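You operate a simulated robot arm through the tools that you are given. There is no shell and no other tool. Be economical: measure what you need, move in short steps, check, and stop when the job is done.

You are at the controls of a simulated robot arm. One attempt, no reset.

JOB
Take the orange book and leave it on the top of the trunk. Take the blue book and leave it on the banded white sheets. Take the beige file and leave it on the sheet with the purple tab. The order is free. Set down upright: beige file.

The check looks at the end state, three seconds after you hand in, the way a careful person would. Anything else that was tipped, shoved, dropped, spilled or broken makes it a failure. Flat cloth is picked up by pressing the open fingertips on it (5 to 10 N) and closing them slowly along it; thin cloth reads only 2 to 8 mm in the jaws.

ROBOT AND FRAMES
A 7-joint arm with a fingered hand on a trunk, on a base that drives. Base frame: it is fixed to the floor where the robot stands at the start and does not move with it; the origin is under the middle of the robot, x ahead of it, y to its left, z up. Lengths are in mm, angles in degrees, forces in N, time in s.
With the tool pointing down near the work surface it reaches from about 100 to 400 mm from the robot's upright axis, wherever it stands. Its first joint turns from -69.0 to 172.0 degrees. Places, roughly: banded white sheets [-2250, -1250, 750]; beige file (5x15x15 cm) [500, 200, 200]; sheet with the purple tab [-3750, 500, 750]; top of the trunk [600, 2400, 400]. Payload 3.4 kg.
The tool frame sits at the grasp point between the pads (the TCP): z along the fingers, y along the line on which they close. The tips reach 25 mm beyond it. Largest opening 88 mm; the body of the gripper starts 29 mm behind the TCP. The gripper is a hand of 4 fingers: y runs from the thumb to the fingers, the wrist lies at [-13, -97, -162] in the tool frame, and closing takes about 1.5 s.
Orientation is that of the tool frame in the base frame, as [roll, pitch, yaw] about the fixed x, y, z axes, in that order (R = Rz(yaw) Ry(pitch) Rx(roll)). With the fingers straight down and the wrist toward the robot, the tool's x, y and z point along [0, 1, 0], [1, 0, 0] and [0, 0, -1] of the base frame.

CONTROLS
- The arm moves only by the tool servo_tool. Its argument "steps" is a list of rows, each a list of 6 numbers: the shift along the tool's x, y, z in mm, then the turn, a rotation vector about the tool's x, y, z in degrees. In form: [[tx, ty, tz, wx, wy, wz], ...]. A call has 1 to 10 rows; each row shifts and turns the commanded pose from where the row before left it, along the tool's axes as they then stand. "jaw" is the finger opening in mm, from 0 to 88, set as the call begins (left out, the last holds). Each row takes 0.2 s and may step no farther than 50 mm and 8.6 degrees from the row before; otherwise, or with a gripper value out of range, the whole call is refused. A pose out of reach is approached as far as the arm can. The call stops where the force on the tool passes 40 N (or 10 N more than at its start, if that is more) or the arm is blocked; 0.2 s more then pass. Each finger travels about 108 mm/s and halts on what it meets, pressing with about 32 N; the grip force reading is that of the motor and also rises with nothing between the fingers. The clock runs only during rows and for 0.2 s after the last one: add rows that do not move to give the fingers time. The reply holds the time, the measured pose of the TCP, the force on the tool along the base axes, the opening and the grip force, in the units named above and with some noise, with the torque about the TCP (base axes, N m) and any sound that the robot's microphone picked up, and new pictures: "pictures" is both (left out), scene, wrist or none.
- Cameras (640 x 400 px; columns grow to the right, rows downward): "scene" is now at [128, -36.9, 1439]; the picture's right is [-0.42, -0.91, -0.00], its down [-0.57, 0.26, -0.78] and it looks along [0.71, -0.33, -0.62] (base axes); focal length 214 px, centre (320, 200). "wrist" rides on the gripper at [64, -83, -98] in the tool frame; the picture's right is [-0.62, 0.37, -0.69], its down [-0.71, -0.63, 0.30] and it looks along [-0.32, 0.68, 0.65] (tool axes); focal length 265 px, centre (320, 200). There is no depth. A picture from a camera that has moved, and an enlarged one, comes with that camera's place and axes in the base frame and with its lens.
- move_column(by): slides the trunk up (or, below 0, down) by that many mm; the arm and the scene camera ride with it, the base frame stays. It gives what a move gives, with no picture.
- steer(legs): drives the robot by 1 to 6 legs, each [ahead, left, turn to the left] in mm, mm and degrees, along the robot's own axes; the way and the turn of a leg run together, so that a leg with both is an arc; at most 1500 mm and 180 degrees a leg. The arm and the cameras ride along, it lands a little off, and it stops where it bumps. It gives what a move gives, and a new picture of the scene camera.
- set_fingers(index, middle, ring, thumb_bend, thumb_turn): sets how far each is bent, from 0 (flat) to 1 (curled in); at 0.3 the hand is open as for a grip, at 0.7 the pads meet at the TCP. One left out holds its place. A second passes; each finger stops where it meets its share of the squeeze, and holds until it gets a number again. A gripper value or a shape takes the hand back. It gives what a move gives, with no picture; readings hold the bend of each and the force on the fingers (four entries, about 0 where the hand has none), thumb and palm. thumb_turn goes from beside the hand (0) to across from the fingers (1), as for a grip.
- grasp_type(shape): the hand has 4 fingers and takes this shape, open, in about a second: jaw (thumb against the fingers, like two jaws); tri (thumb and two fingers); tip (a fingertip pinch); poke (one finger out to press); point (the index stretched); flat (the hand flat); cup (the hand cupped); fist (a fist). The gripper value then closes the fingers along that shape, each until it touches; the sizes above hold for jaw. It gives what a move gives, with no picture.
- pan_tilt(pan, tilt): turns the head with the scene camera to pan (to the left, within 86 degrees either way) and tilt (down, from -29 to 69), counted from straight ahead of the robot. It gives what a move gives, and a new picture of the scene camera.
- zoom(camera, box): a new picture of the part [left, top, right, bottom] of that camera's present view, enlarged. The clock stands still meanwhile.
- close_job(): hands the job in; it is judged then, once.

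Work in short steps. Places have to be worked out from the pictures, the camera data and where the tool is seen: move nearer, look again, correct. Check each grasp and each placing, and mend what went wrong. You have 165 turns and 260 pictures in all, those below and enlarged ones among them. Open the gripper and draw the arm clear of the work before you hand the job in, unless the task says otherwise; then end with one line.

The tools are called as a command line: name --pt "numbers of a row" for each row, then --argument value for the rest, lists and objects as JSON in quotes. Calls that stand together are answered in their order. servo_tool: Moves the arm, as the interface text tells. Its arguments: {"type":"object","properties":{"steps":{"type":"array"},"jaw":{"type":"number"},"pictures":{"type":"string","enum":["both","scene","wrist","none"]}},"required":["steps"]} The other tools are called the same way: move_column (by) slides the trunk up or down; grasp_type (shape) gives the hand a shape; set_fingers (index, middle, ring, thumb_bend, thumb_turn) moves the fingers one by one; steer (legs) drives the base; pan_tilt (pan, tilt) turns the head that bears the scene camera; zoom (camera, box) takes an enlarged picture of a part of a camera's view; close_job () hands the job in.

At the start:

```text
clock: 0.0
position: [358.6, -60.0, 1322.9]
ee_rot: [-180.0, 0.1, 90.0]
ft_force: [0.7, -0.2, 0.1]
wrist_torque: [0.01, 0.01, -0.02]
gripper_width: 87.5
grip_force: 0.2
shape: jaw
bend: [0.3, 0.3, 0.3, 0.3, 0.98]
finger forces: [0.0, 0.0, 0.1, 0.0, 0.1, 0.0]
trunk travel left (down, up): [-750.0, 90.0]
robot x, y, heading: [0.6, 0.4, 0.0]
head pan, tilt: [-24.8, 38.7]
```

scene: 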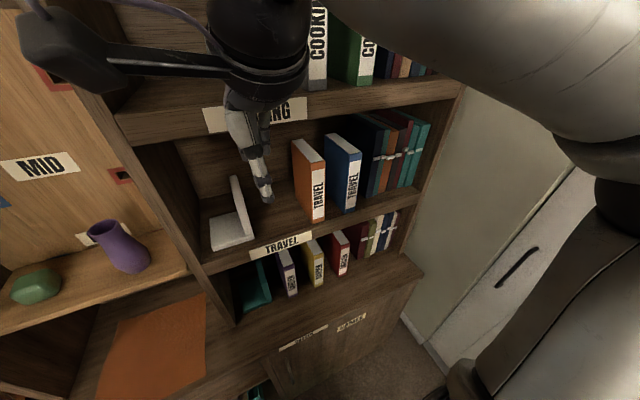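
wrist: 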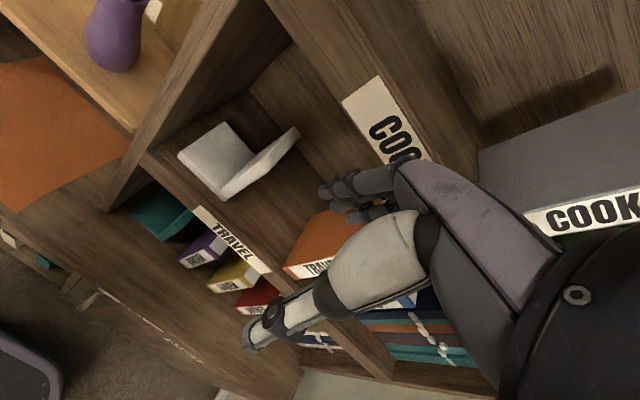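

The shelf holds an orange and a blue TRAVEL book. I look around for the file and the targets first.

pan_tilt --pan 20 --tilt 60

pan_tilt --pan 80 --tilt 25

pan_tilt --pan -10 --tilt 35

```text
clock: 1.1
position: [358.2, -61.5, 1322.8]
ee_rot: [180.0, 0.1, 90.0]
ft_force: [0.4, -0.6, -0.2]
wrist_torque: [0.0, -0.02, -0.01]
gripper_width: 87.8
grip_force: 0.1
shape: jaw
bend: [0.3, 0.3, 0.3, 0.3, 0.98]
finger forces: [0.0, 0.0, 0.1, 0.1, 0.1, 0.0]
trunk travel left (down, up): [-750.0, 90.0]
robot x, y, heading: [-3.2, -3.0, -0.2]
head pan, tilt: [20.0, 60.0]
camera scene: at [112.7, 21.8, 1410.3], right [0.34, -0.94, 0.0], down [-0.81, -0.3, -0.5], along [0.47, 0.17, -0.87], focal length 214 px, centre (320, 200)
```

scene: 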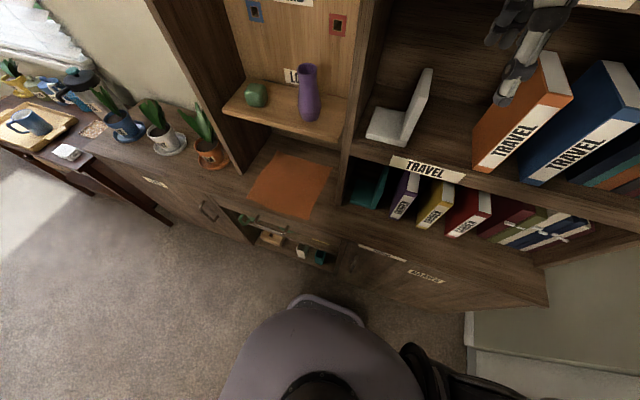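

```text
clock: 2.4
position: [357.5, -61.2, 1323.3]
ee_rot: [179.9, 0.1, 90.0]
ft_force: [0.4, -0.4, 0.1]
wrist_torque: [0.0, 0.0, -0.02]
gripper_width: 87.8
grip_force: 0.0
shape: jaw
bend: [0.3, 0.3, 0.3, 0.3, 0.98]
finger forces: [0.0, 0.0, 0.1, 0.1, 0.0, 0.0]
trunk travel left (down, up): [-750.0, 90.0]
robot x, y, heading: [2.2, -0.6, 0.2]
head pan, tilt: [80.0, 25.0]
camera scene: at [66.1, 89.8, 1460.3], right [0.98, -0.17, 0.0], down [-0.07, -0.42, -0.91], along [0.16, 0.89, -0.42], focal length 214 px, centre (320, 200)
```

scene: 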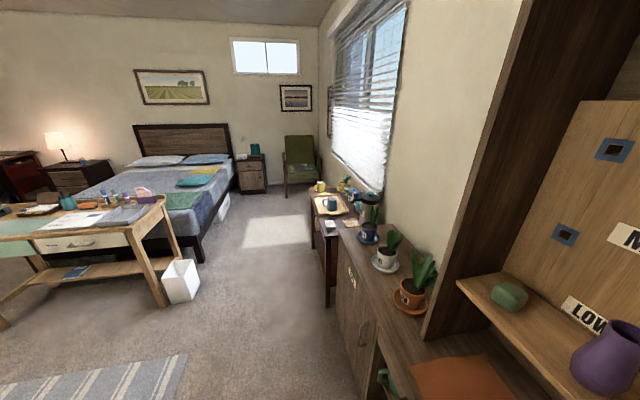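

```text
clock: 4.1
position: [357.6, -60.6, 1321.6]
ee_rot: [-180.0, 0.0, 90.0]
ft_force: [0.7, -0.5, 0.2]
wrist_torque: [0.02, 0.02, -0.01]
gripper_width: 87.5
grip_force: 0.0
shape: jaw
bend: [0.3, 0.3, 0.3, 0.3, 0.98]
finger forces: [0.1, 0.1, 0.0, 0.0, 0.0, 0.0]
trunk travel left (down, up): [-750.0, 90.0]
robot x, y, heading: [-1.9, -0.5, 0.0]
head pan, tilt: [-10.0, 35.0]
camera scene: at [136.7, -16.1, 1444.6], right [-0.17, -0.98, 0.0], down [-0.56, 0.1, -0.82], along [0.81, -0.14, -0.57], focal length 214 px, centre (320, 200)
```

scene: 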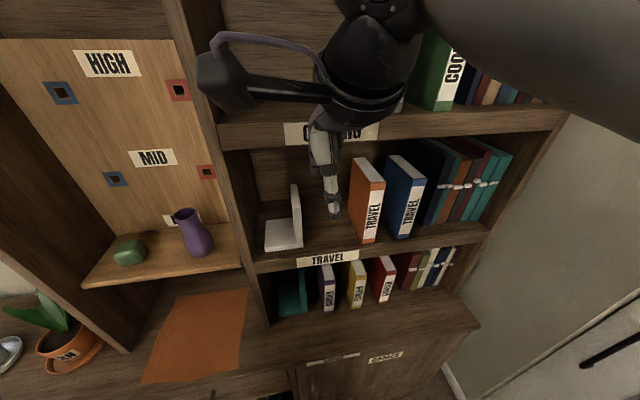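

I check the low shelf in front and drive nothing yet.

pan_tilt --pan 20 --tilt 66

zoom --camera "scene" --box '[200, 160, 440, 310]'

pan_tilt --pan -86 --tilt 25

```text
clock: 5.0
position: [358.2, -60.0, 1323.1]
ee_rot: [-180.0, 0.0, 90.0]
ft_force: [0.0, 0.2, -0.2]
wrist_torque: [-0.02, -0.03, -0.03]
gripper_width: 87.7
grip_force: 0.1
shape: jaw
bend: [0.3, 0.3, 0.3, 0.3, 0.98]
finger forces: [0.0, 0.0, 0.1, 0.0, 0.1, 0.1]
trunk travel left (down, up): [-750.0, 90.0]
robot x, y, heading: [-0.6, 2.0, 0.1]
head pan, tilt: [20.0, 66.0]
camera scene: at [106.0, 19.4, 1403.8], right [0.34, -0.94, 0.0], down [-0.86, -0.31, -0.41], along [0.38, 0.14, -0.91], focal length 214 px, centre (320, 200)
```

scene: 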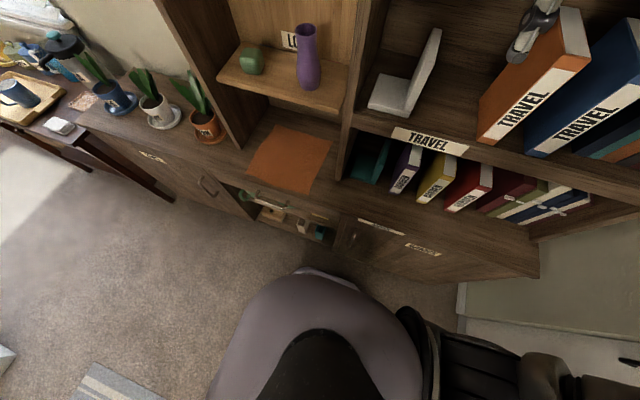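

```text
2.67 times, centred on (320, 235) of scene
camera zoom: at [106.0, 19.4, 1403.8], right [0.34, -0.94, 0.0], down [-0.86, -0.31, -0.41], along [0.38, 0.14, -0.91], focal length 572 px, centre (320, 107)
```

zoom: 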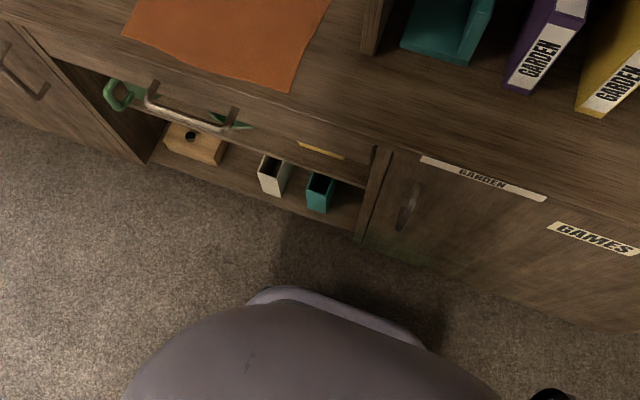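

```text
clock: 6.9
position: [357.7, -60.6, 1322.7]
ee_rot: [-179.9, 0.0, 90.0]
ft_force: [0.0, 0.1, -1.1]
wrist_torque: [-0.02, 0.0, -0.03]
gripper_width: 87.5
grip_force: 0.1
shape: jaw
bend: [0.3, 0.3, 0.3, 0.3, 0.98]
finger forces: [0.0, 0.1, 0.0, 0.1, 0.1, 0.0]
trunk travel left (down, up): [-750.0, 90.0]
robot x, y, heading: [-1.7, 5.1, -0.2]
head pan, tilt: [-85.9, 25.0]
camera scene: at [56.6, -92.8, 1460.3], right [-1.0, -0.07, 0.0], down [-0.03, 0.42, -0.91], along [0.06, -0.9, -0.42], focal length 214 px, centre (320, 200)
```

scene: 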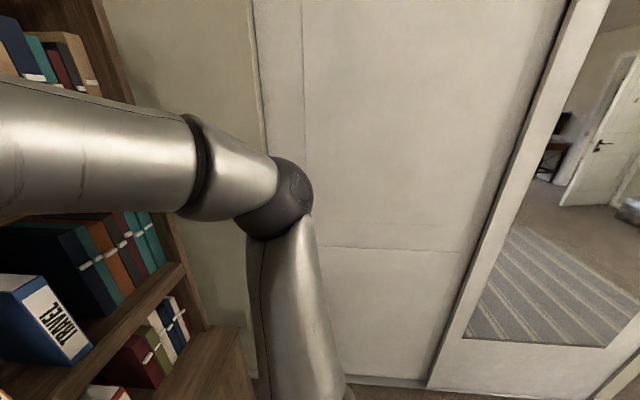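

I back off 600 mm to view the shelf unit frontally.

steer --legs '[[-600, 0, 0]]'

pan_tilt --pan 0 --tilt 20

```text
clock: 10.2
position: [-236.4, -60.8, 1321.6]
ee_rot: [180.0, 0.1, 90.2]
ft_force: [-0.3, 0.1, 0.0]
wrist_torque: [0.01, 0.0, 0.01]
gripper_width: 87.5
grip_force: 0.0
shape: jaw
bend: [0.3, 0.3, 0.3, 0.3, 0.98]
finger forces: [0.0, 0.1, 0.0, 0.0, 0.0, 0.0]
trunk travel left (down, up): [-750.0, 90.0]
robot x, y, heading: [-595.2, -3.8, 0.3]
head pan, tilt: [-85.9, 25.0]
camera scene: at [-538.0, -93.8, 1460.4], right [-1.0, -0.07, 0.0], down [-0.03, 0.42, -0.91], along [0.07, -0.9, -0.42], focal length 214 px, centre (320, 200)
```

scene: 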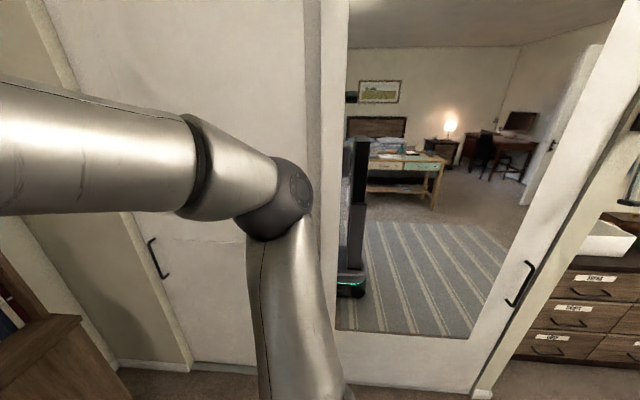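

```text
clock: 11.8
position: [-237.4, -60.5, 1322.7]
ee_rot: [-179.9, 0.0, 90.3]
ft_force: [-0.1, 0.5, 0.0]
wrist_torque: [0.01, 0.03, 0.01]
gripper_width: 87.5
grip_force: 0.0
shape: jaw
bend: [0.3, 0.3, 0.3, 0.3, 0.98]
finger forces: [0.0, 0.0, 0.0, 0.0, 0.0, 0.1]
trunk travel left (down, up): [-750.0, 90.0]
robot x, y, heading: [-593.6, -3.2, 0.4]
head pan, tilt: [0.0, 20.0]
camera scene: at [-451.5, -1.6, 1468.5], right [0.0, -1.0, 0.0], down [-0.34, 0.0, -0.94], along [0.94, 0.0, -0.34], focal length 214 px, centre (320, 200)
```

scene: 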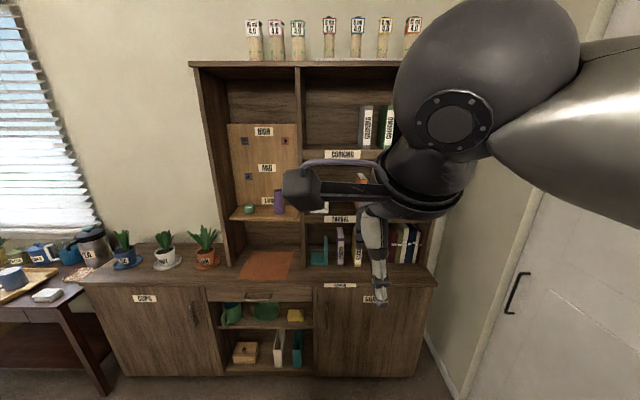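

I lower the column by 350 for a clearer view of the travel and lower shelves.

move_column --by -350

pan_tilt --pan 5 --tilt 15

zoom --camera "scene" --box '[220, 80, 460, 230]'

zoom --camera "scene" --box '[200, 220, 440, 370]'

```text
clock: 15.2
position: [-236.9, -61.0, 971.5]
ee_rot: [180.0, 0.0, 90.2]
ft_force: [-1.1, -0.8, -0.2]
wrist_torque: [0.01, -0.01, 0.01]
gripper_width: 87.6
grip_force: 0.1
shape: jaw
bend: [0.3, 0.3, 0.3, 0.3, 0.98]
finger forces: [0.1, 0.1, 0.0, 0.0, 0.0, 0.1]
trunk travel left (down, up): [-400.0, 440.0]
robot x, y, heading: [-591.5, -0.8, 0.4]
head pan, tilt: [0.0, 20.0]
```

```text
clock: 15.9
position: [-236.2, -60.8, 972.8]
ee_rot: [-179.9, 0.0, 90.3]
ft_force: [0.1, 0.7, -0.4]
wrist_torque: [0.0, 0.02, -0.02]
gripper_width: 87.5
grip_force: 0.1
shape: jaw
bend: [0.3, 0.3, 0.3, 0.3, 0.98]
finger forces: [0.0, 0.0, 0.0, 0.1, 0.0, 0.0]
trunk travel left (down, up): [-400.0, 440.0]
robot x, y, heading: [-591.9, 0.4, 0.2]
head pan, tilt: [5.0, 15.0]
camera scene: at [-451.6, 6.6, 1126.6], right [0.09, -1.0, 0.0], down [-0.26, -0.02, -0.97], along [0.96, 0.09, -0.26], focal length 214 px, centre (320, 200)
```

scene: 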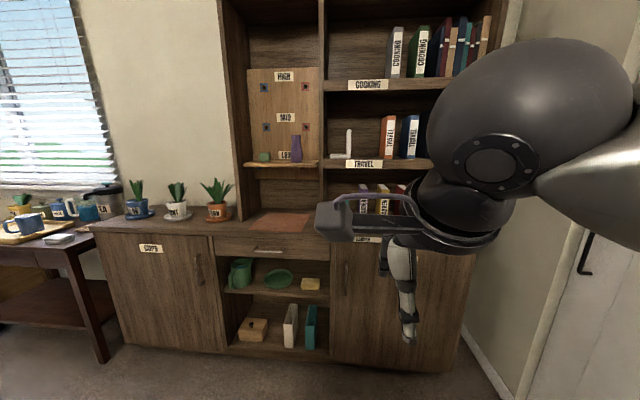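

```text
2.67 times, centred on (340, 155) of scene
camera zoom: at [-451.6, 6.6, 1126.6], right [0.09, -1.0, 0.0], down [-0.26, -0.02, -0.97], along [0.96, 0.09, -0.26], focal length 572 px, centre (267, 320)
```

zoom: 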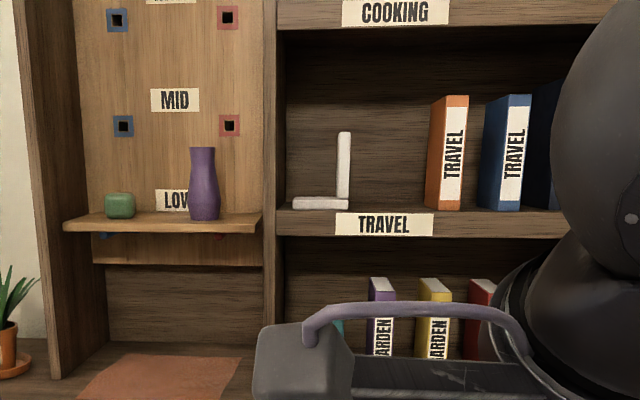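

```text
2.67 times, centred on (320, 295) of scene
camera zoom: at [-451.6, 6.6, 1126.6], right [0.09, -1.0, 0.0], down [-0.26, -0.02, -0.97], along [0.96, 0.09, -0.26], focal length 572 px, centre (320, -53)
```

zoom: 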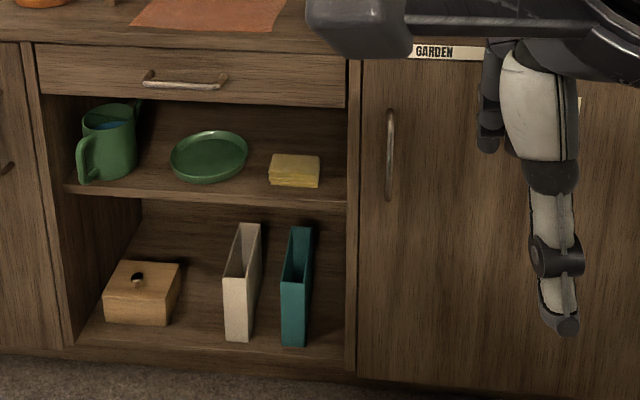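

The books, file and shelves are measurable: orange spine ≈ (504, -198, 1144), shelf board z ≈ 1059. I turn the hand to point forward here in free space.

servo_tool --pt "0 0 0 -8.5 0 0" --pt "0 0 0 -8.5 0 0" --pt "0 0 0 -8.5 0 0" --pt "0 0 0 -8.5 0 0" --pt "0 0 0 -8.5 0 0" --pt "0 0 0 -8.5 0 0" --pt "0 0 0 -8.5 0 0" --pt "0 0 0 -8.5 0 0" --pt "0 0 0 -8.5 0 0" --pt "0 0 0 -8.5 0 0" --pictures "none"

servo_tool --pt "0 0 0 -5 0 0" --pt "0 0 0 0 0 8.5" --pt "0 0 0 0 0 8.5" --pt "0 0 0 0 0 8.5" --pt "0 0 0 0 0 8.5" --pt "0 0 0 0 0 8.5" --pt "0 0 0 0 0 8.5" --pt "0 0 0 0 0 8.5" --pt "0 0 0 0 0 8.5" --pt "0 0 0 0 0 8.5" --pictures "both"

```text
clock: 18.1
position: [-210.9, -40.5, 1007.9]
ee_rot: [95.1, -0.1, 90.3]
ft_force: [-1.1, 0.4, -0.3]
wrist_torque: [0.03, 0.0, 0.0]
gripper_width: 87.9
grip_force: 0.0
shape: jaw
bend: [0.3, 0.3, 0.3, 0.3, 0.98]
finger forces: [0.0, 0.0, 0.0, 0.1, 0.1, 0.1]
out of reach, approached as far as the arm can: row 8, 9, 10
trunk travel left (down, up): [-400.0, 440.0]
robot x, y, heading: [-592.0, -2.9, 0.2]
head pan, tilt: [5.0, 15.0]
```

```text
clock: 20.3
position: [-191.8, -52.9, 1052.5]
ee_rot: [90.6, -76.7, 89.7]
ft_force: [0.4, 0.1, 0.5]
wrist_torque: [0.04, 0.0, -0.01]
gripper_width: 87.8
grip_force: 0.0
shape: jaw
bend: [0.3, 0.3, 0.3, 0.3, 0.98]
finger forces: [0.0, 0.0, 0.0, 0.0, 0.0, 0.1]
out of reach, approached as far as the arm can: row 1, 9, 10
trunk travel left (down, up): [-400.0, 440.0]
robot x, y, heading: [-596.6, -0.2, 0.2]
head pan, tilt: [5.0, 15.0]
camera scene: at [-451.4, 6.6, 1126.6], right [0.09, -1.0, 0.0], down [-0.26, -0.02, -0.97], along [0.96, 0.09, -0.26], focal length 214 px, centre (320, 200)
camera wrist: at [-290.6, 42.5, 1096.7], right [-0.69, -0.51, -0.52], down [0.3, 0.45, -0.84], along [0.66, -0.74, -0.16], focal length 265 px, centre (320, 200)
```

scene: 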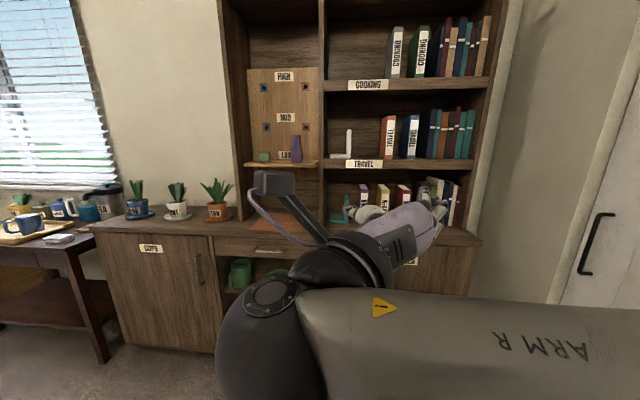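
wrist: 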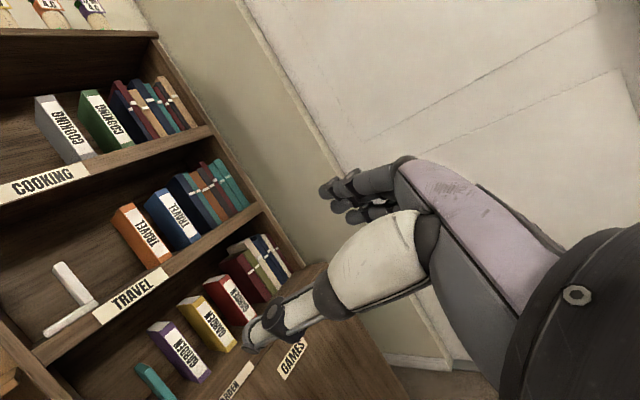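

Orientation is nearly as wanted (13° roll short) and at the reach limit. I pull the tool back 100 mm and finish the roll.

servo_tool --pt "0 0 -25 0 0 0" --pt "0 0 -25 0 0 0" --pt "0 0 -25 0 0 5" --pt "0 0 -25 0 0 4" --pictures "none"

```text
clock: 21.3
position: [-244.7, -68.4, 1094.7]
ee_rot: [91.7, -85.3, 88.9]
ft_force: [-0.1, 0.3, -1.0]
wrist_torque: [0.0, 0.0, 0.0]
gripper_width: 87.7
grip_force: 0.0
shape: jaw
bend: [0.3, 0.3, 0.3, 0.3, 0.98]
finger forces: [0.0, 0.1, 0.1, 0.1, 0.0, 0.1]
out of reach, approached as far as the arm can: row 1, 2, 3, 4
trunk travel left (down, up): [-400.0, 440.0]
robot x, y, heading: [-594.7, -0.3, -0.0]
head pan, tilt: [5.0, 15.0]
```

The arm prefers a higher pose; I raise the tool 80 mm relative to the trunk and check.

servo_tool --pt "40 0 0 0 0 0" --pt "40 0 0 0 0 0" --pt "0 0 0 0 0 0" --pictures "scene"

```text
clock: 22.1
position: [-237.7, -65.5, 1172.3]
ee_rot: [99.8, -85.5, 80.0]
ft_force: [0.4, 0.4, 0.3]
wrist_torque: [0.0, 0.0, 0.0]
gripper_width: 87.9
grip_force: 0.0
shape: jaw
bend: [0.3, 0.3, 0.3, 0.3, 0.98]
finger forces: [0.0, 0.0, 0.1, 0.0, 0.0, 0.0]
trunk travel left (down, up): [-400.0, 440.0]
robot x, y, heading: [-596.2, -4.8, 0.1]
head pan, tilt: [5.0, 15.0]
camera scene: at [-459.6, 3.2, 1164.1], right [0.06, -1.0, 0.0], down [0.15, 0.01, -0.99], along [0.99, 0.06, 0.15], focal length 214 px, centre (320, 200)
```

scene: 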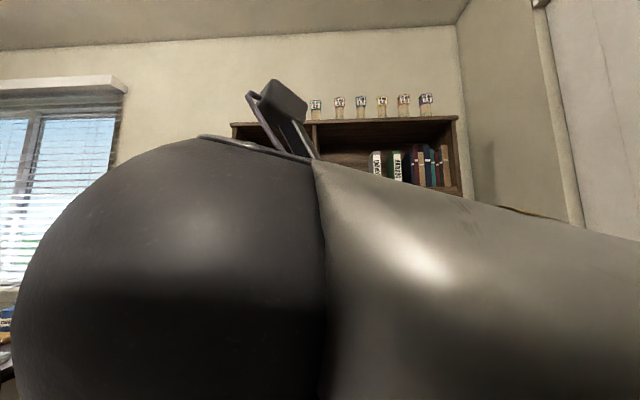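

The arm brushed the head camera in this pose; wrist-left is unsuitable. I roll the other way so the wrist lies to the right, away from the head.

servo_tool --pt "0 0 30 0 0 -8" --pt "0 0 0 0 0 -8.5" --pt "0 0 0 0 0 -8.5" --pt "0 0 0 0 0 -8.5" --pt "0 0 0 0 0 -8.5" --pt "0 0 0 0 0 -8.5" --pt "0 0 0 0 0 -8.5" --pt "0 0 0 0 0 -8.5" --pt "0 0 0 0 0 -8.5" --pt "0 0 0 0 0 -8.5" --pictures "none"

servo_tool --pt "0 0 0 0 0 -8.5" --pt "0 0 0 0 0 -8.5" --pt "0 0 0 0 0 -8.5" --pt "0 0 0 0 0 -8.5" --pt "0 0 0 0 0 -8.5" --pt "0 0 0 0 0 -8.5" --pt "0 0 0 0 0 -8.5" --pt "0 0 0 0 0 -8.5" --pt "0 0 0 0 0 -8.5" --pt "0 0 0 0 0 -8.5" --pictures "none"

pan_tilt --pan 5 --tilt 20

```text
clock: 24.3
position: [-214.2, -64.6, 1175.3]
ee_rot: [90.0, -0.9, 90.3]
ft_force: [0.1, 0.0, -0.6]
wrist_torque: [-0.02, 0.01, 0.03]
gripper_width: 87.7
grip_force: 0.0
shape: jaw
bend: [0.3, 0.3, 0.3, 0.3, 0.98]
finger forces: [0.0, 0.0, 0.0, 0.1, 0.1, 0.0]
trunk travel left (down, up): [-400.0, 440.0]
robot x, y, heading: [-589.9, -4.0, 0.1]
head pan, tilt: [5.0, 15.0]
```

```text
clock: 26.5
position: [-215.4, -63.4, 1177.0]
ee_rot: [90.7, 84.1, 91.0]
ft_force: [-0.7, 0.2, 0.2]
wrist_torque: [-0.01, -0.02, 0.0]
gripper_width: 87.8
grip_force: 0.0
shape: jaw
bend: [0.3, 0.3, 0.3, 0.3, 0.98]
finger forces: [0.1, 0.1, 0.0, 0.0, 0.0, 0.1]
trunk travel left (down, up): [-400.0, 440.0]
robot x, y, heading: [-596.6, -3.2, 0.1]
head pan, tilt: [5.0, 15.0]
```

```text
clock: 27.2
position: [-214.1, -63.4, 1176.5]
ee_rot: [89.7, 83.9, 89.8]
ft_force: [0.1, -0.1, -0.1]
wrist_torque: [-0.01, 0.0, 0.02]
gripper_width: 87.7
grip_force: 0.0
shape: jaw
bend: [0.3, 0.3, 0.3, 0.3, 0.98]
finger forces: [0.0, 0.1, 0.1, 0.0, 0.0, 0.1]
trunk travel left (down, up): [-400.0, 440.0]
robot x, y, heading: [-597.8, -3.9, 0.4]
head pan, tilt: [5.0, 20.0]
camera scene: at [-451.9, 6.6, 1118.5], right [0.09, -1.0, 0.0], down [-0.34, -0.03, -0.94], along [0.94, 0.09, -0.34], focal length 214 px, centre (320, 200)
```

scene: 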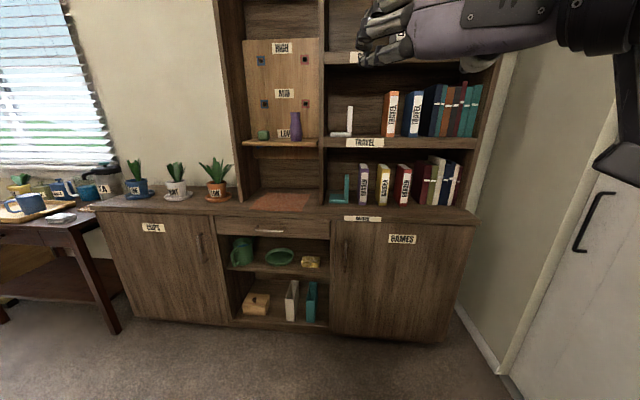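

Now the hand is well to the right and the view is clear. I level the roll and zoom on the books.

servo_tool --pt "0 0 0 0 0 -6" --pictures "none"

zoom --camera "scene" --box '[320, 60, 480, 160]'

zoom --camera "scene" --box '[220, 210, 380, 310]'

```text
clock: 27.6
position: [-214.7, -63.9, 1175.3]
ee_rot: [-169.6, 89.9, -169.4]
ft_force: [-0.4, -0.7, 0.4]
wrist_torque: [-0.01, -0.03, 0.03]
gripper_width: 87.5
grip_force: 0.1
shape: jaw
bend: [0.3, 0.3, 0.3, 0.3, 0.98]
finger forces: [0.0, 0.0, 0.1, 0.0, 0.0, 0.0]
trunk travel left (down, up): [-400.0, 440.0]
robot x, y, heading: [-593.7, -4.5, 0.2]
head pan, tilt: [5.0, 20.0]
```

```text
4.00 times, centred on (400, 110) of scene
camera zoom: at [-451.9, 6.7, 1118.5], right [0.09, -1.0, 0.0], down [-0.34, -0.03, -0.94], along [0.94, 0.09, -0.34], focal length 858 px, centre (0, 560)
```

zoom: 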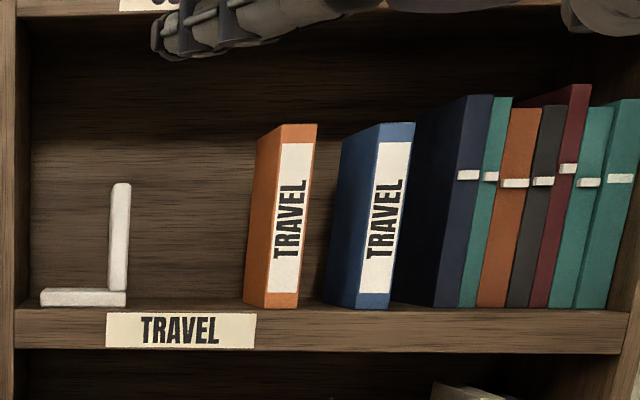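

```text
4.00 times, centred on (300, 260) of scene
camera zoom: at [-451.9, 6.7, 1118.5], right [0.09, -1.0, 0.0], down [-0.34, -0.03, -0.94], along [0.94, 0.09, -0.34], focal length 858 px, centre (400, -40)
```

zoom: 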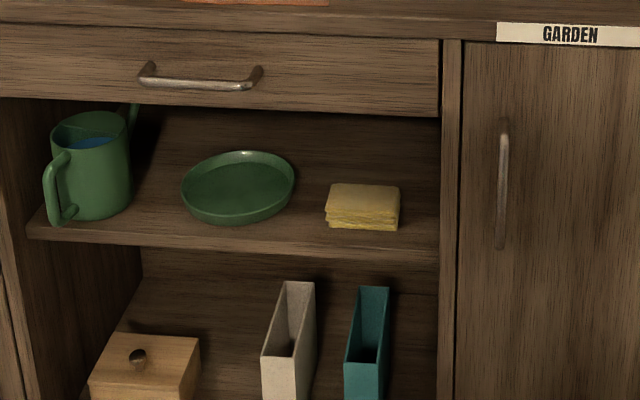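

Orange spine y −184…−218, z 1060…1232, x≈504; blue y −275…−311. Counter front is x≈358, so I need more forward reach; I test extending the hand.

servo_tool --pt "0 0 30 0 0 0" --pt "0 0 30 0 0 0" --pt "0 0 30 0 0 0" --pt "0 0 30 0 0 0" --pictures "none"

```text
clock: 28.6
position: [-93.4, -66.0, 1175.7]
ee_rot: [121.5, 90.0, 121.8]
ft_force: [-0.5, 0.3, 0.4]
wrist_torque: [0.0, 0.0, -0.03]
gripper_width: 88.0
grip_force: 0.1
shape: jaw
bend: [0.3, 0.3, 0.3, 0.3, 0.98]
finger forces: [0.0, 0.0, 0.0, 0.0, 0.0, 0.0]
trunk travel left (down, up): [-400.0, 440.0]
robot x, y, heading: [-595.3, -2.0, 0.2]
head pan, tilt: [5.0, 20.0]
```

Good: reach of 500 works with the hand forward. I lower the column 30 and drive so the hand ends about 90 mm in front of the orange spine.

move_column --by -30

steer --legs '[[0, -136, 0], [480, 0, 0]]'

zoom --camera "wrist" --box '[0, 0, 640, 400]'

```text
clock: 29.3
position: [-93.3, -66.0, 1145.5]
ee_rot: [57.5, 89.9, 57.8]
ft_force: [0.0, -0.1, 0.9]
wrist_torque: [-0.01, -0.01, -0.03]
gripper_width: 87.7
grip_force: 0.1
shape: jaw
bend: [0.3, 0.3, 0.3, 0.3, 0.98]
finger forces: [0.1, 0.1, 0.0, 0.0, 0.0, 0.0]
trunk travel left (down, up): [-370.0, 470.0]
robot x, y, heading: [-597.7, -1.2, 0.0]
head pan, tilt: [5.0, 20.0]
```

```text
clock: 33.0
position: [369.4, -218.0, 1147.1]
ee_rot: [59.4, 89.9, 58.7]
ft_force: [0.3, -0.6, -0.8]
wrist_torque: [0.0, 0.0, 0.01]
gripper_width: 87.9
grip_force: 0.1
shape: jaw
bend: [0.3, 0.3, 0.3, 0.3, 0.98]
finger forces: [0.0, 0.0, 0.0, 0.0, 0.0, 0.0]
trunk travel left (down, up): [-370.0, 470.0]
robot x, y, heading: [-130.7, -144.6, -0.8]
head pan, tilt: [5.0, 20.0]
camera scene: at [13.4, -139.2, 1088.4], right [0.07, -1.0, 0.0], down [-0.34, -0.02, -0.94], along [0.94, 0.07, -0.34], focal length 214 px, centre (320, 200)
```

scene: 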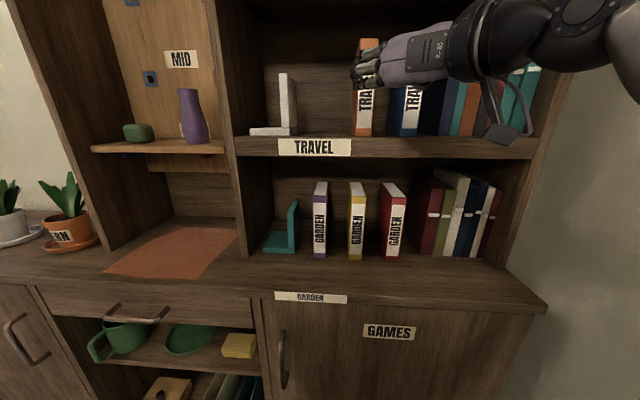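

```text
1.00 times, centred on (320, 200) of wrist (not enlarged: the box is as wide or as high as the picture)
camera zoom: at [271.3, -300.0, 1082.3], right [-0.69, 0.38, 0.62], down [0.3, -0.63, 0.71], along [0.66, 0.67, 0.32], focal length 265 px, centre (320, 200)
```

zoom: 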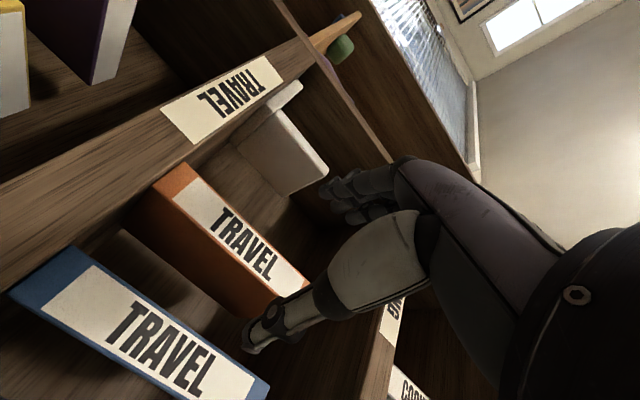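

Combining both cameras puts the orange spine at x≈478, y≈−178…−211. I shift the hand left 22 and go forward 65 to recheck.

servo_tool --pt "0 22 0 0 0 0" --pt "0 0 32 0 0 0" --pt "0 0 33 0 0 0"

```text
clock: 33.8
position: [436.1, -196.0, 1145.2]
ee_rot: [-82.4, 90.0, -83.2]
ft_force: [-0.4, -0.2, -1.2]
wrist_torque: [-0.03, -0.04, 0.03]
gripper_width: 87.8
grip_force: 0.2
shape: jaw
bend: [0.3, 0.3, 0.3, 0.3, 0.98]
finger forces: [0.0, 0.0, 0.0, 0.1, 0.0, 0.0]
trunk travel left (down, up): [-370.0, 470.0]
robot x, y, heading: [-130.6, -148.0, -0.8]
head pan, tilt: [5.0, 20.0]
camera scene: at [13.6, -139.0, 1088.4], right [0.07, -1.0, 0.0], down [-0.34, -0.03, -0.94], along [0.94, 0.07, -0.34], focal length 214 px, centre (320, 200)
camera wrist: at [337.8, -278.9, 1082.0], right [-0.69, 0.38, 0.62], down [0.3, -0.63, 0.71], along [0.66, 0.67, 0.32], focal length 265 px, centre (320, 200)
```

scene: 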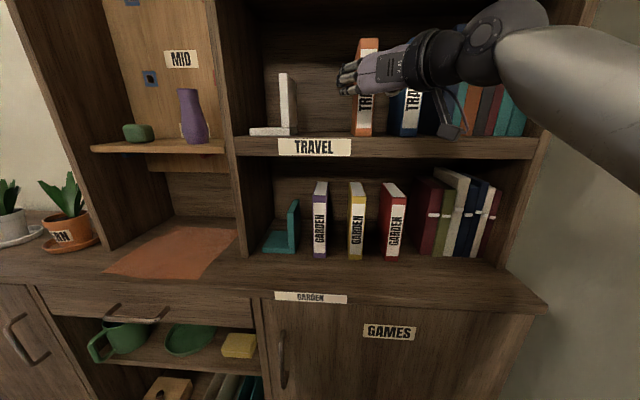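
wrist: 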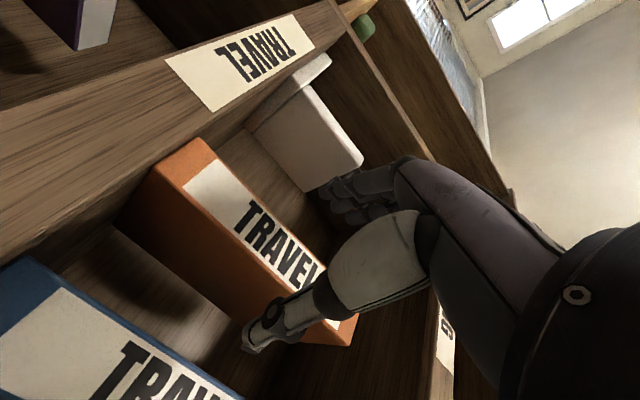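

The spine centre estimates are −181 to −198; I centre at about −191 and go in another 35 mm (tips just past the spine).

servo_tool --pt "0 5 0 0 0 0" --pt "0 0 20 0 0 0" --pt "0 0 20 0 0 0"

zoom --camera "scene" --box '[320, 20, 480, 120]'

```text
clock: 34.6
position: [476.3, -192.7, 1146.7]
ee_rot: [163.3, 89.9, 162.6]
ft_force: [0.2, -0.1, -0.6]
wrist_torque: [-0.01, -0.03, -0.03]
gripper_width: 87.9
grip_force: 0.1
shape: jaw
bend: [0.3, 0.3, 0.3, 0.3, 0.98]
finger forces: [0.1, 0.0, 0.0, 0.1, 0.1, 0.1]
trunk travel left (down, up): [-370.0, 470.0]
robot x, y, heading: [-127.4, -145.8, -0.8]
head pan, tilt: [5.0, 20.0]
camera scene: at [13.5, -138.9, 1088.4], right [0.07, -1.0, 0.0], down [-0.34, -0.03, -0.94], along [0.94, 0.07, -0.34], focal length 214 px, centre (320, 200)
camera wrist: at [376.9, -274.8, 1083.6], right [-0.69, 0.38, 0.62], down [0.29, -0.63, 0.71], along [0.66, 0.67, 0.32], focal length 265 px, centre (320, 200)
```

scene: 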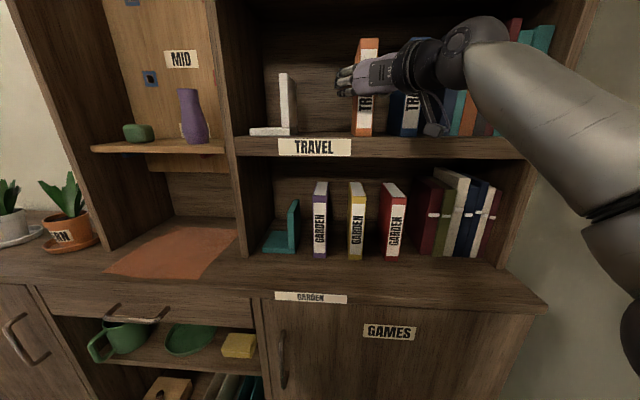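
wrist: 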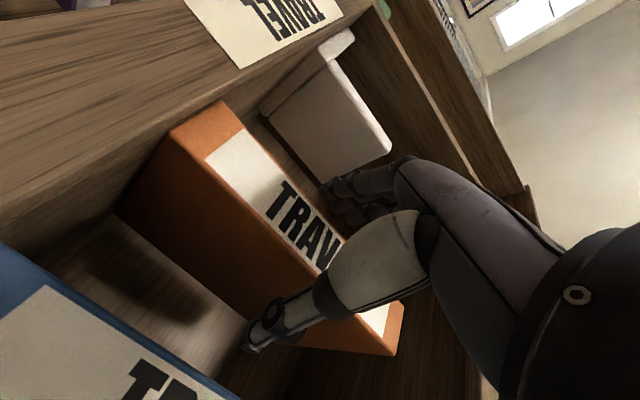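

```text
4.00 times, centred on (400, 70) of scene
camera zoom: at [13.5, -138.9, 1088.4], right [0.07, -1.0, 0.0], down [-0.34, -0.03, -0.94], along [0.94, 0.07, -0.34], focal length 858 px, centre (0, 720)
```

zoom: 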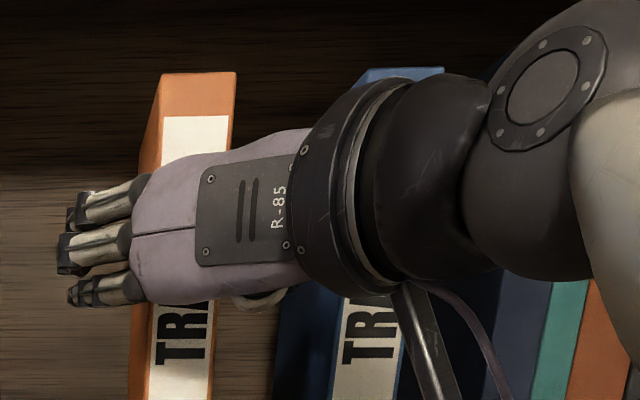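

Fingers are left of the book and thumb right; I go in 22 mm further and then look before closing.

servo_tool --pt "0 0 11 0 0 0" --pt "0 0 11 0 0 0" --pictures "wrist"

```text
clock: 35.2
position: [495.7, -192.6, 1146.0]
ee_rot: [17.5, 89.9, 16.7]
ft_force: [-0.4, 0.1, 0.5]
wrist_torque: [-0.01, 0.02, -0.02]
gripper_width: 87.4
grip_force: 0.1
shape: jaw
bend: [0.3, 0.3, 0.3, 0.3, 0.98]
finger forces: [0.1, 0.0, 0.0, 0.0, 0.0, 0.0]
trunk travel left (down, up): [-370.0, 470.0]
robot x, y, heading: [-133.2, -145.9, -0.7]
head pan, tilt: [5.0, 20.0]
camera wrist: at [398.7, -275.2, 1082.6], right [-0.69, 0.38, 0.62], down [0.3, -0.63, 0.71], along [0.66, 0.67, 0.32], focal length 265 px, centre (320, 200)
```

wrist: 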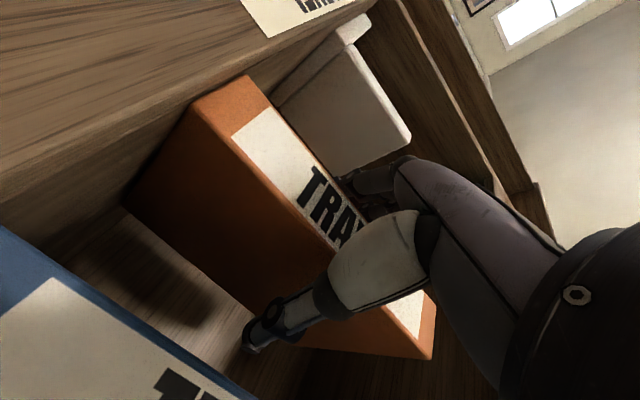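

Still no contact; I go 18 mm deeper with small steps, watching force.

servo_tool --pt "0 0 6 0 0 0" --pt "0 0 6 0 0 0" --pt "0 0 6 0 0 0" --pictures "wrist"

```text
clock: 36.0
position: [504.5, -192.5, 1141.1]
ee_rot: [85.2, 90.0, 84.4]
ft_force: [-0.3, 0.7, 0.9]
wrist_torque: [0.01, -0.01, -0.02]
gripper_width: 88.0
grip_force: 0.1
shape: jaw
bend: [0.3, 0.3, 0.3, 0.3, 0.98]
finger forces: [0.1, 0.0, 0.0, 0.0, 0.0, 0.0]
out of reach, approached as far as the arm can: row 2, 3
trunk travel left (down, up): [-370.0, 470.0]
robot x, y, heading: [-125.5, -145.9, -0.9]
head pan, tilt: [5.0, 20.0]
camera wrist: at [406.1, -274.7, 1078.0], right [-0.69, 0.38, 0.62], down [0.3, -0.63, 0.71], along [0.66, 0.67, 0.32], focal length 265 px, centre (320, 200)
```

wrist: 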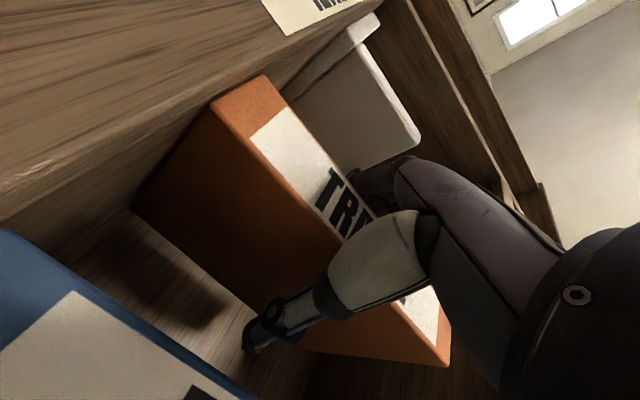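

At the reach limit. I draw the hand back 60, drive the base 80 forward, and then re-approach.

servo_tool --pt "0 0 -30 0 0 0" --pt "0 0 -40 0 0 0" --pt "0 0 -40 0 0 0" --pictures "none"

steer --legs '[[90, 0, 0.8]]'

```text
clock: 36.8
position: [438.9, -186.2, 1196.2]
ee_rot: [152.4, 89.9, 151.5]
ft_force: [0.4, 0.6, -0.5]
wrist_torque: [0.01, 0.01, 0.03]
gripper_width: 87.6
grip_force: 0.0
shape: jaw
bend: [0.3, 0.3, 0.3, 0.3, 0.98]
finger forces: [0.1, 0.1, 0.0, 0.0, 0.1, 0.0]
out of reach, approached as far as the arm can: row 1, 2, 3
trunk travel left (down, up): [-370.0, 470.0]
robot x, y, heading: [-132.5, -144.6, -0.6]
head pan, tilt: [5.0, 20.0]
```

```text
clock: 37.9
position: [531.2, -177.3, 1196.1]
ee_rot: [-153.9, 89.9, -153.8]
ft_force: [0.3, 0.3, -0.2]
wrist_torque: [-0.02, 0.01, 0.01]
gripper_width: 87.8
grip_force: 0.0
shape: jaw
bend: [0.3, 0.3, 0.3, 0.3, 0.98]
finger forces: [0.2, 0.0, 0.0, 0.1, 0.0, 0.1]
trunk travel left (down, up): [-370.0, 470.0]
robot x, y, heading: [-36.4, -144.5, -0.0]
head pan, tilt: [5.0, 20.0]
camera scene: at [104.5, -137.6, 1088.4], right [0.09, -1.0, 0.0], down [-0.34, -0.03, -0.94], along [0.94, 0.08, -0.34], focal length 214 px, centre (320, 200)
```

scene: 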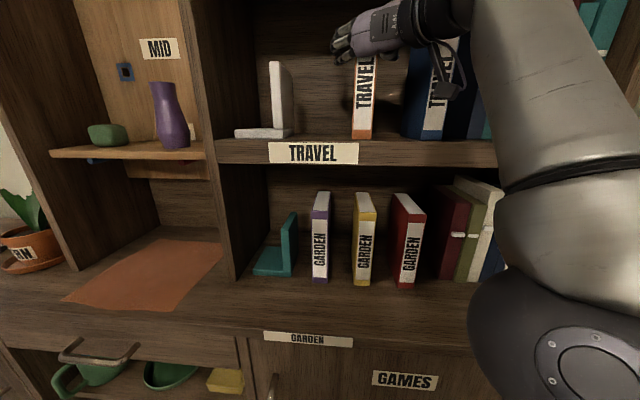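

The servo left the hand higher (z 1196) and deeper than planned, but no contact force. I check the wrist view.

servo_tool --pt "0 0 0 0 0 0" --pictures "wrist"

zoom --camera "scene" --box '[300, 0, 460, 150]'

```text
clock: 38.3
position: [531.6, -178.6, 1196.4]
ee_rot: [-166.4, 89.9, -166.4]
ft_force: [0.2, 0.0, 0.1]
wrist_torque: [0.0, -0.02, 0.04]
gripper_width: 87.9
grip_force: 0.1
shape: jaw
bend: [0.3, 0.3, 0.3, 0.3, 0.98]
finger forces: [0.1, 0.1, 0.0, 0.1, 0.1, 0.0]
trunk travel left (down, up): [-370.0, 470.0]
robot x, y, heading: [-39.9, -144.4, -0.1]
head pan, tilt: [5.0, 20.0]
camera wrist: at [434.5, -261.5, 1132.3], right [-0.69, 0.37, 0.62], down [0.31, -0.63, 0.71], along [0.65, 0.68, 0.32], focal length 265 px, centre (320, 200)
```

wrist: 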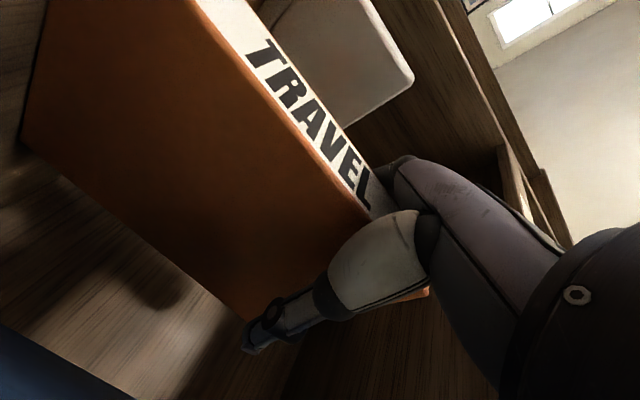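

```text
2.67 times, centred on (380, 75) of scene
camera zoom: at [104.0, -137.6, 1088.5], right [0.09, -1.0, 0.0], down [-0.34, -0.03, -0.94], along [0.94, 0.08, -0.34], focal length 572 px, centre (160, 533)
```

zoom: 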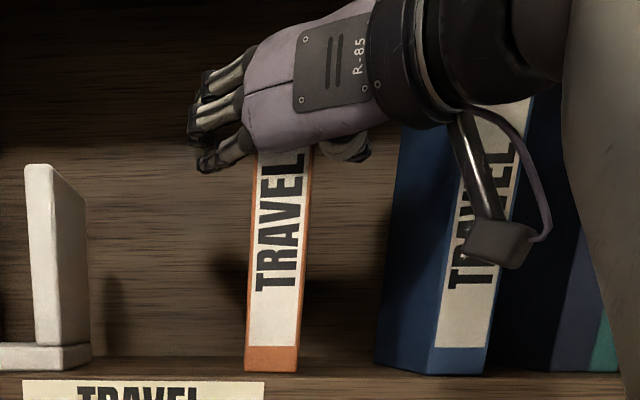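

The hand straddles the book but high. I lower the column 45 mm to book mid-height.

move_column --by -45

servo_tool --pt "0 0 0 0 0 0"

```text
clock: 39.2
position: [530.7, -177.2, 1151.7]
ee_rot: [-147.3, 90.0, -147.2]
ft_force: [-0.9, -0.3, -0.2]
wrist_torque: [0.02, -0.02, 0.01]
gripper_width: 87.9
grip_force: 0.1
shape: jaw
bend: [0.3, 0.3, 0.3, 0.3, 0.98]
finger forces: [0.0, 0.0, 0.1, 0.0, 0.1, 0.0]
trunk travel left (down, up): [-325.0, 515.0]
robot x, y, heading: [-38.0, -144.3, -0.3]
head pan, tilt: [5.0, 20.0]
```

```text
clock: 39.6
position: [530.6, -176.9, 1151.3]
ee_rot: [178.8, 89.9, 179.0]
ft_force: [-1.1, 0.2, 0.4]
wrist_torque: [0.02, -0.03, 0.01]
gripper_width: 87.7
grip_force: 0.1
shape: jaw
bend: [0.3, 0.3, 0.3, 0.3, 0.98]
finger forces: [0.0, 0.0, 0.0, 0.0, 0.1, 0.0]
trunk travel left (down, up): [-325.0, 515.0]
robot x, y, heading: [-37.6, -144.6, -0.0]
head pan, tilt: [5.0, 20.0]
camera scene: at [104.0, -137.6, 1043.5], right [0.09, -1.0, 0.0], down [-0.34, -0.03, -0.94], along [0.94, 0.08, -0.34], focal length 214 px, centre (320, 200)
camera wrist: at [434.5, -261.4, 1087.2], right [-0.69, 0.37, 0.62], down [0.31, -0.63, 0.71], along [0.65, 0.68, 0.32], focal length 265 px, centre (320, 200)
```

scene: 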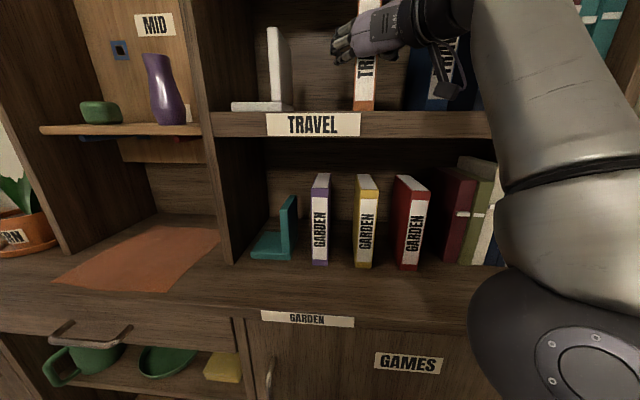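
wrist: 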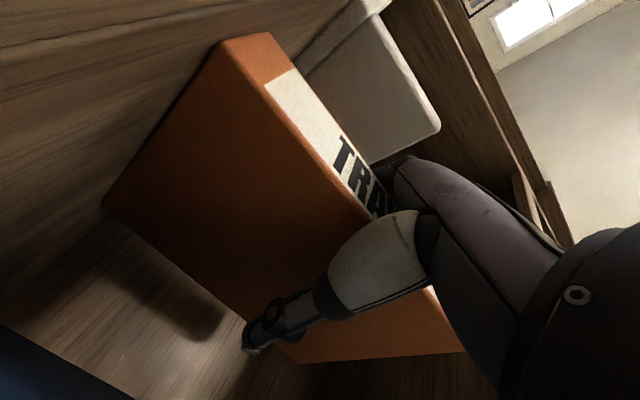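

Book is well between thumb and fingers. Close the hand.

servo_tool --pt "0 0 0 0 0 0" --pt "0 0 0 0 0 0" --pt "0 0 0 0 0 0" --pt "0 0 0 0 0 0" --pt "0 0 0 0 0 0" --pt "0 0 0 0 0 0" --pt "0 0 0 0 0 0" --pt "0 0 0 0 0 0" --jaw 0

```text
clock: 41.4
position: [531.1, -176.7, 1150.6]
ee_rot: [-156.6, 89.9, -156.5]
ft_force: [0.4, -1.0, 1.0]
wrist_torque: [-0.11, -0.01, -0.09]
gripper_width: 29.6
grip_force: 31.6
shape: jaw
bend: [0.75, 0.58, 0.55, 0.72, 1.0]
finger forces: [14.2, 10.3, 4.0, 0.0, 28.8, 0.1]
trunk travel left (down, up): [-325.0, 515.0]
robot x, y, heading: [-40.7, -145.6, 0.0]
head pan, tilt: [5.0, 20.0]
camera scene: at [103.9, -137.6, 1043.5], right [0.09, -1.0, 0.0], down [-0.34, -0.03, -0.94], along [0.94, 0.08, -0.34], focal length 214 px, centre (320, 200)
camera wrist: at [434.5, -261.5, 1087.2], right [-0.69, 0.37, 0.62], down [0.31, -0.63, 0.71], along [0.65, 0.68, 0.32], focal length 265 px, centre (320, 200)
```

scene: 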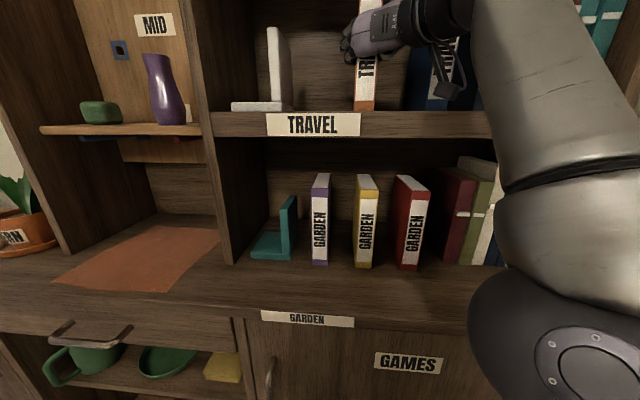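
wrist: 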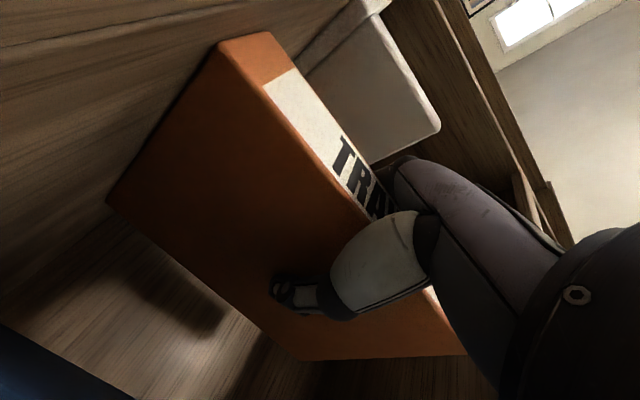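

Gripped (29.6 mm, 31 N). I lift the column 25 mm and check.

move_column --by 25

servo_tool --pt "0 0 0 0 0 0"

```text
clock: 42.1
position: [531.7, -177.9, 1174.9]
ee_rot: [-145.5, 89.8, -145.4]
ft_force: [-0.1, 0.2, -4.3]
wrist_torque: [0.02, 0.03, -0.01]
gripper_width: 28.9
grip_force: 31.6
shape: jaw
bend: [0.75, 0.6, 0.62, 0.72, 0.96]
finger forces: [17.3, 8.4, 3.3, 0.0, 29.7, 0.0]
trunk travel left (down, up): [-350.0, 490.0]
robot x, y, heading: [-35.1, -144.1, 0.3]
head pan, tilt: [5.0, 20.0]
```

```text
clock: 42.5
position: [532.5, -177.7, 1175.1]
ee_rot: [162.5, 89.9, 162.7]
ft_force: [-0.1, -0.4, -3.1]
wrist_torque: [0.0, 0.07, -0.02]
gripper_width: 29.1
grip_force: 31.7
shape: jaw
bend: [0.75, 0.6, 0.62, 0.72, 0.96]
finger forces: [17.4, 8.3, 3.3, 0.0, 29.8, 0.0]
trunk travel left (down, up): [-350.0, 490.0]
robot x, y, heading: [-43.6, -144.9, -0.1]
head pan, tilt: [5.0, 20.0]
camera scene: at [104.5, -137.6, 1068.4], right [0.09, -1.0, 0.0], down [-0.34, -0.03, -0.94], along [0.94, 0.08, -0.34], focal length 214 px, centre (320, 200)
camera wrist: at [435.1, -261.4, 1111.9], right [-0.69, 0.37, 0.62], down [0.31, -0.63, 0.71], along [0.65, 0.68, 0.32], focal length 265 px, centre (320, 200)
```

scene: 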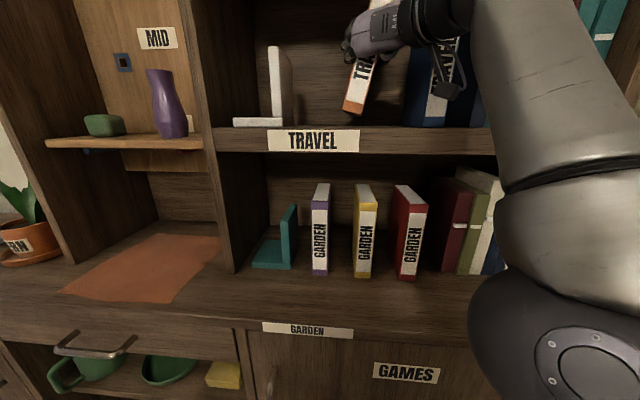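
wrist: 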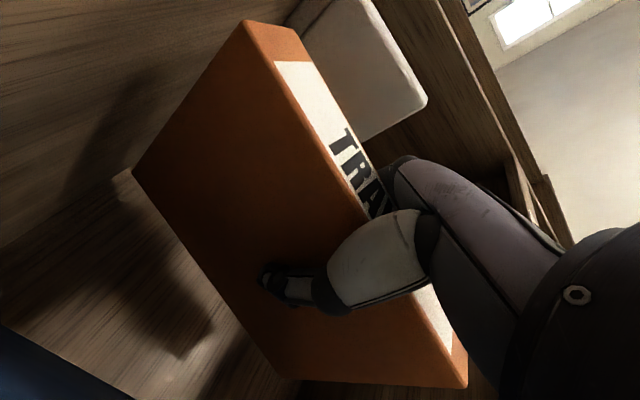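

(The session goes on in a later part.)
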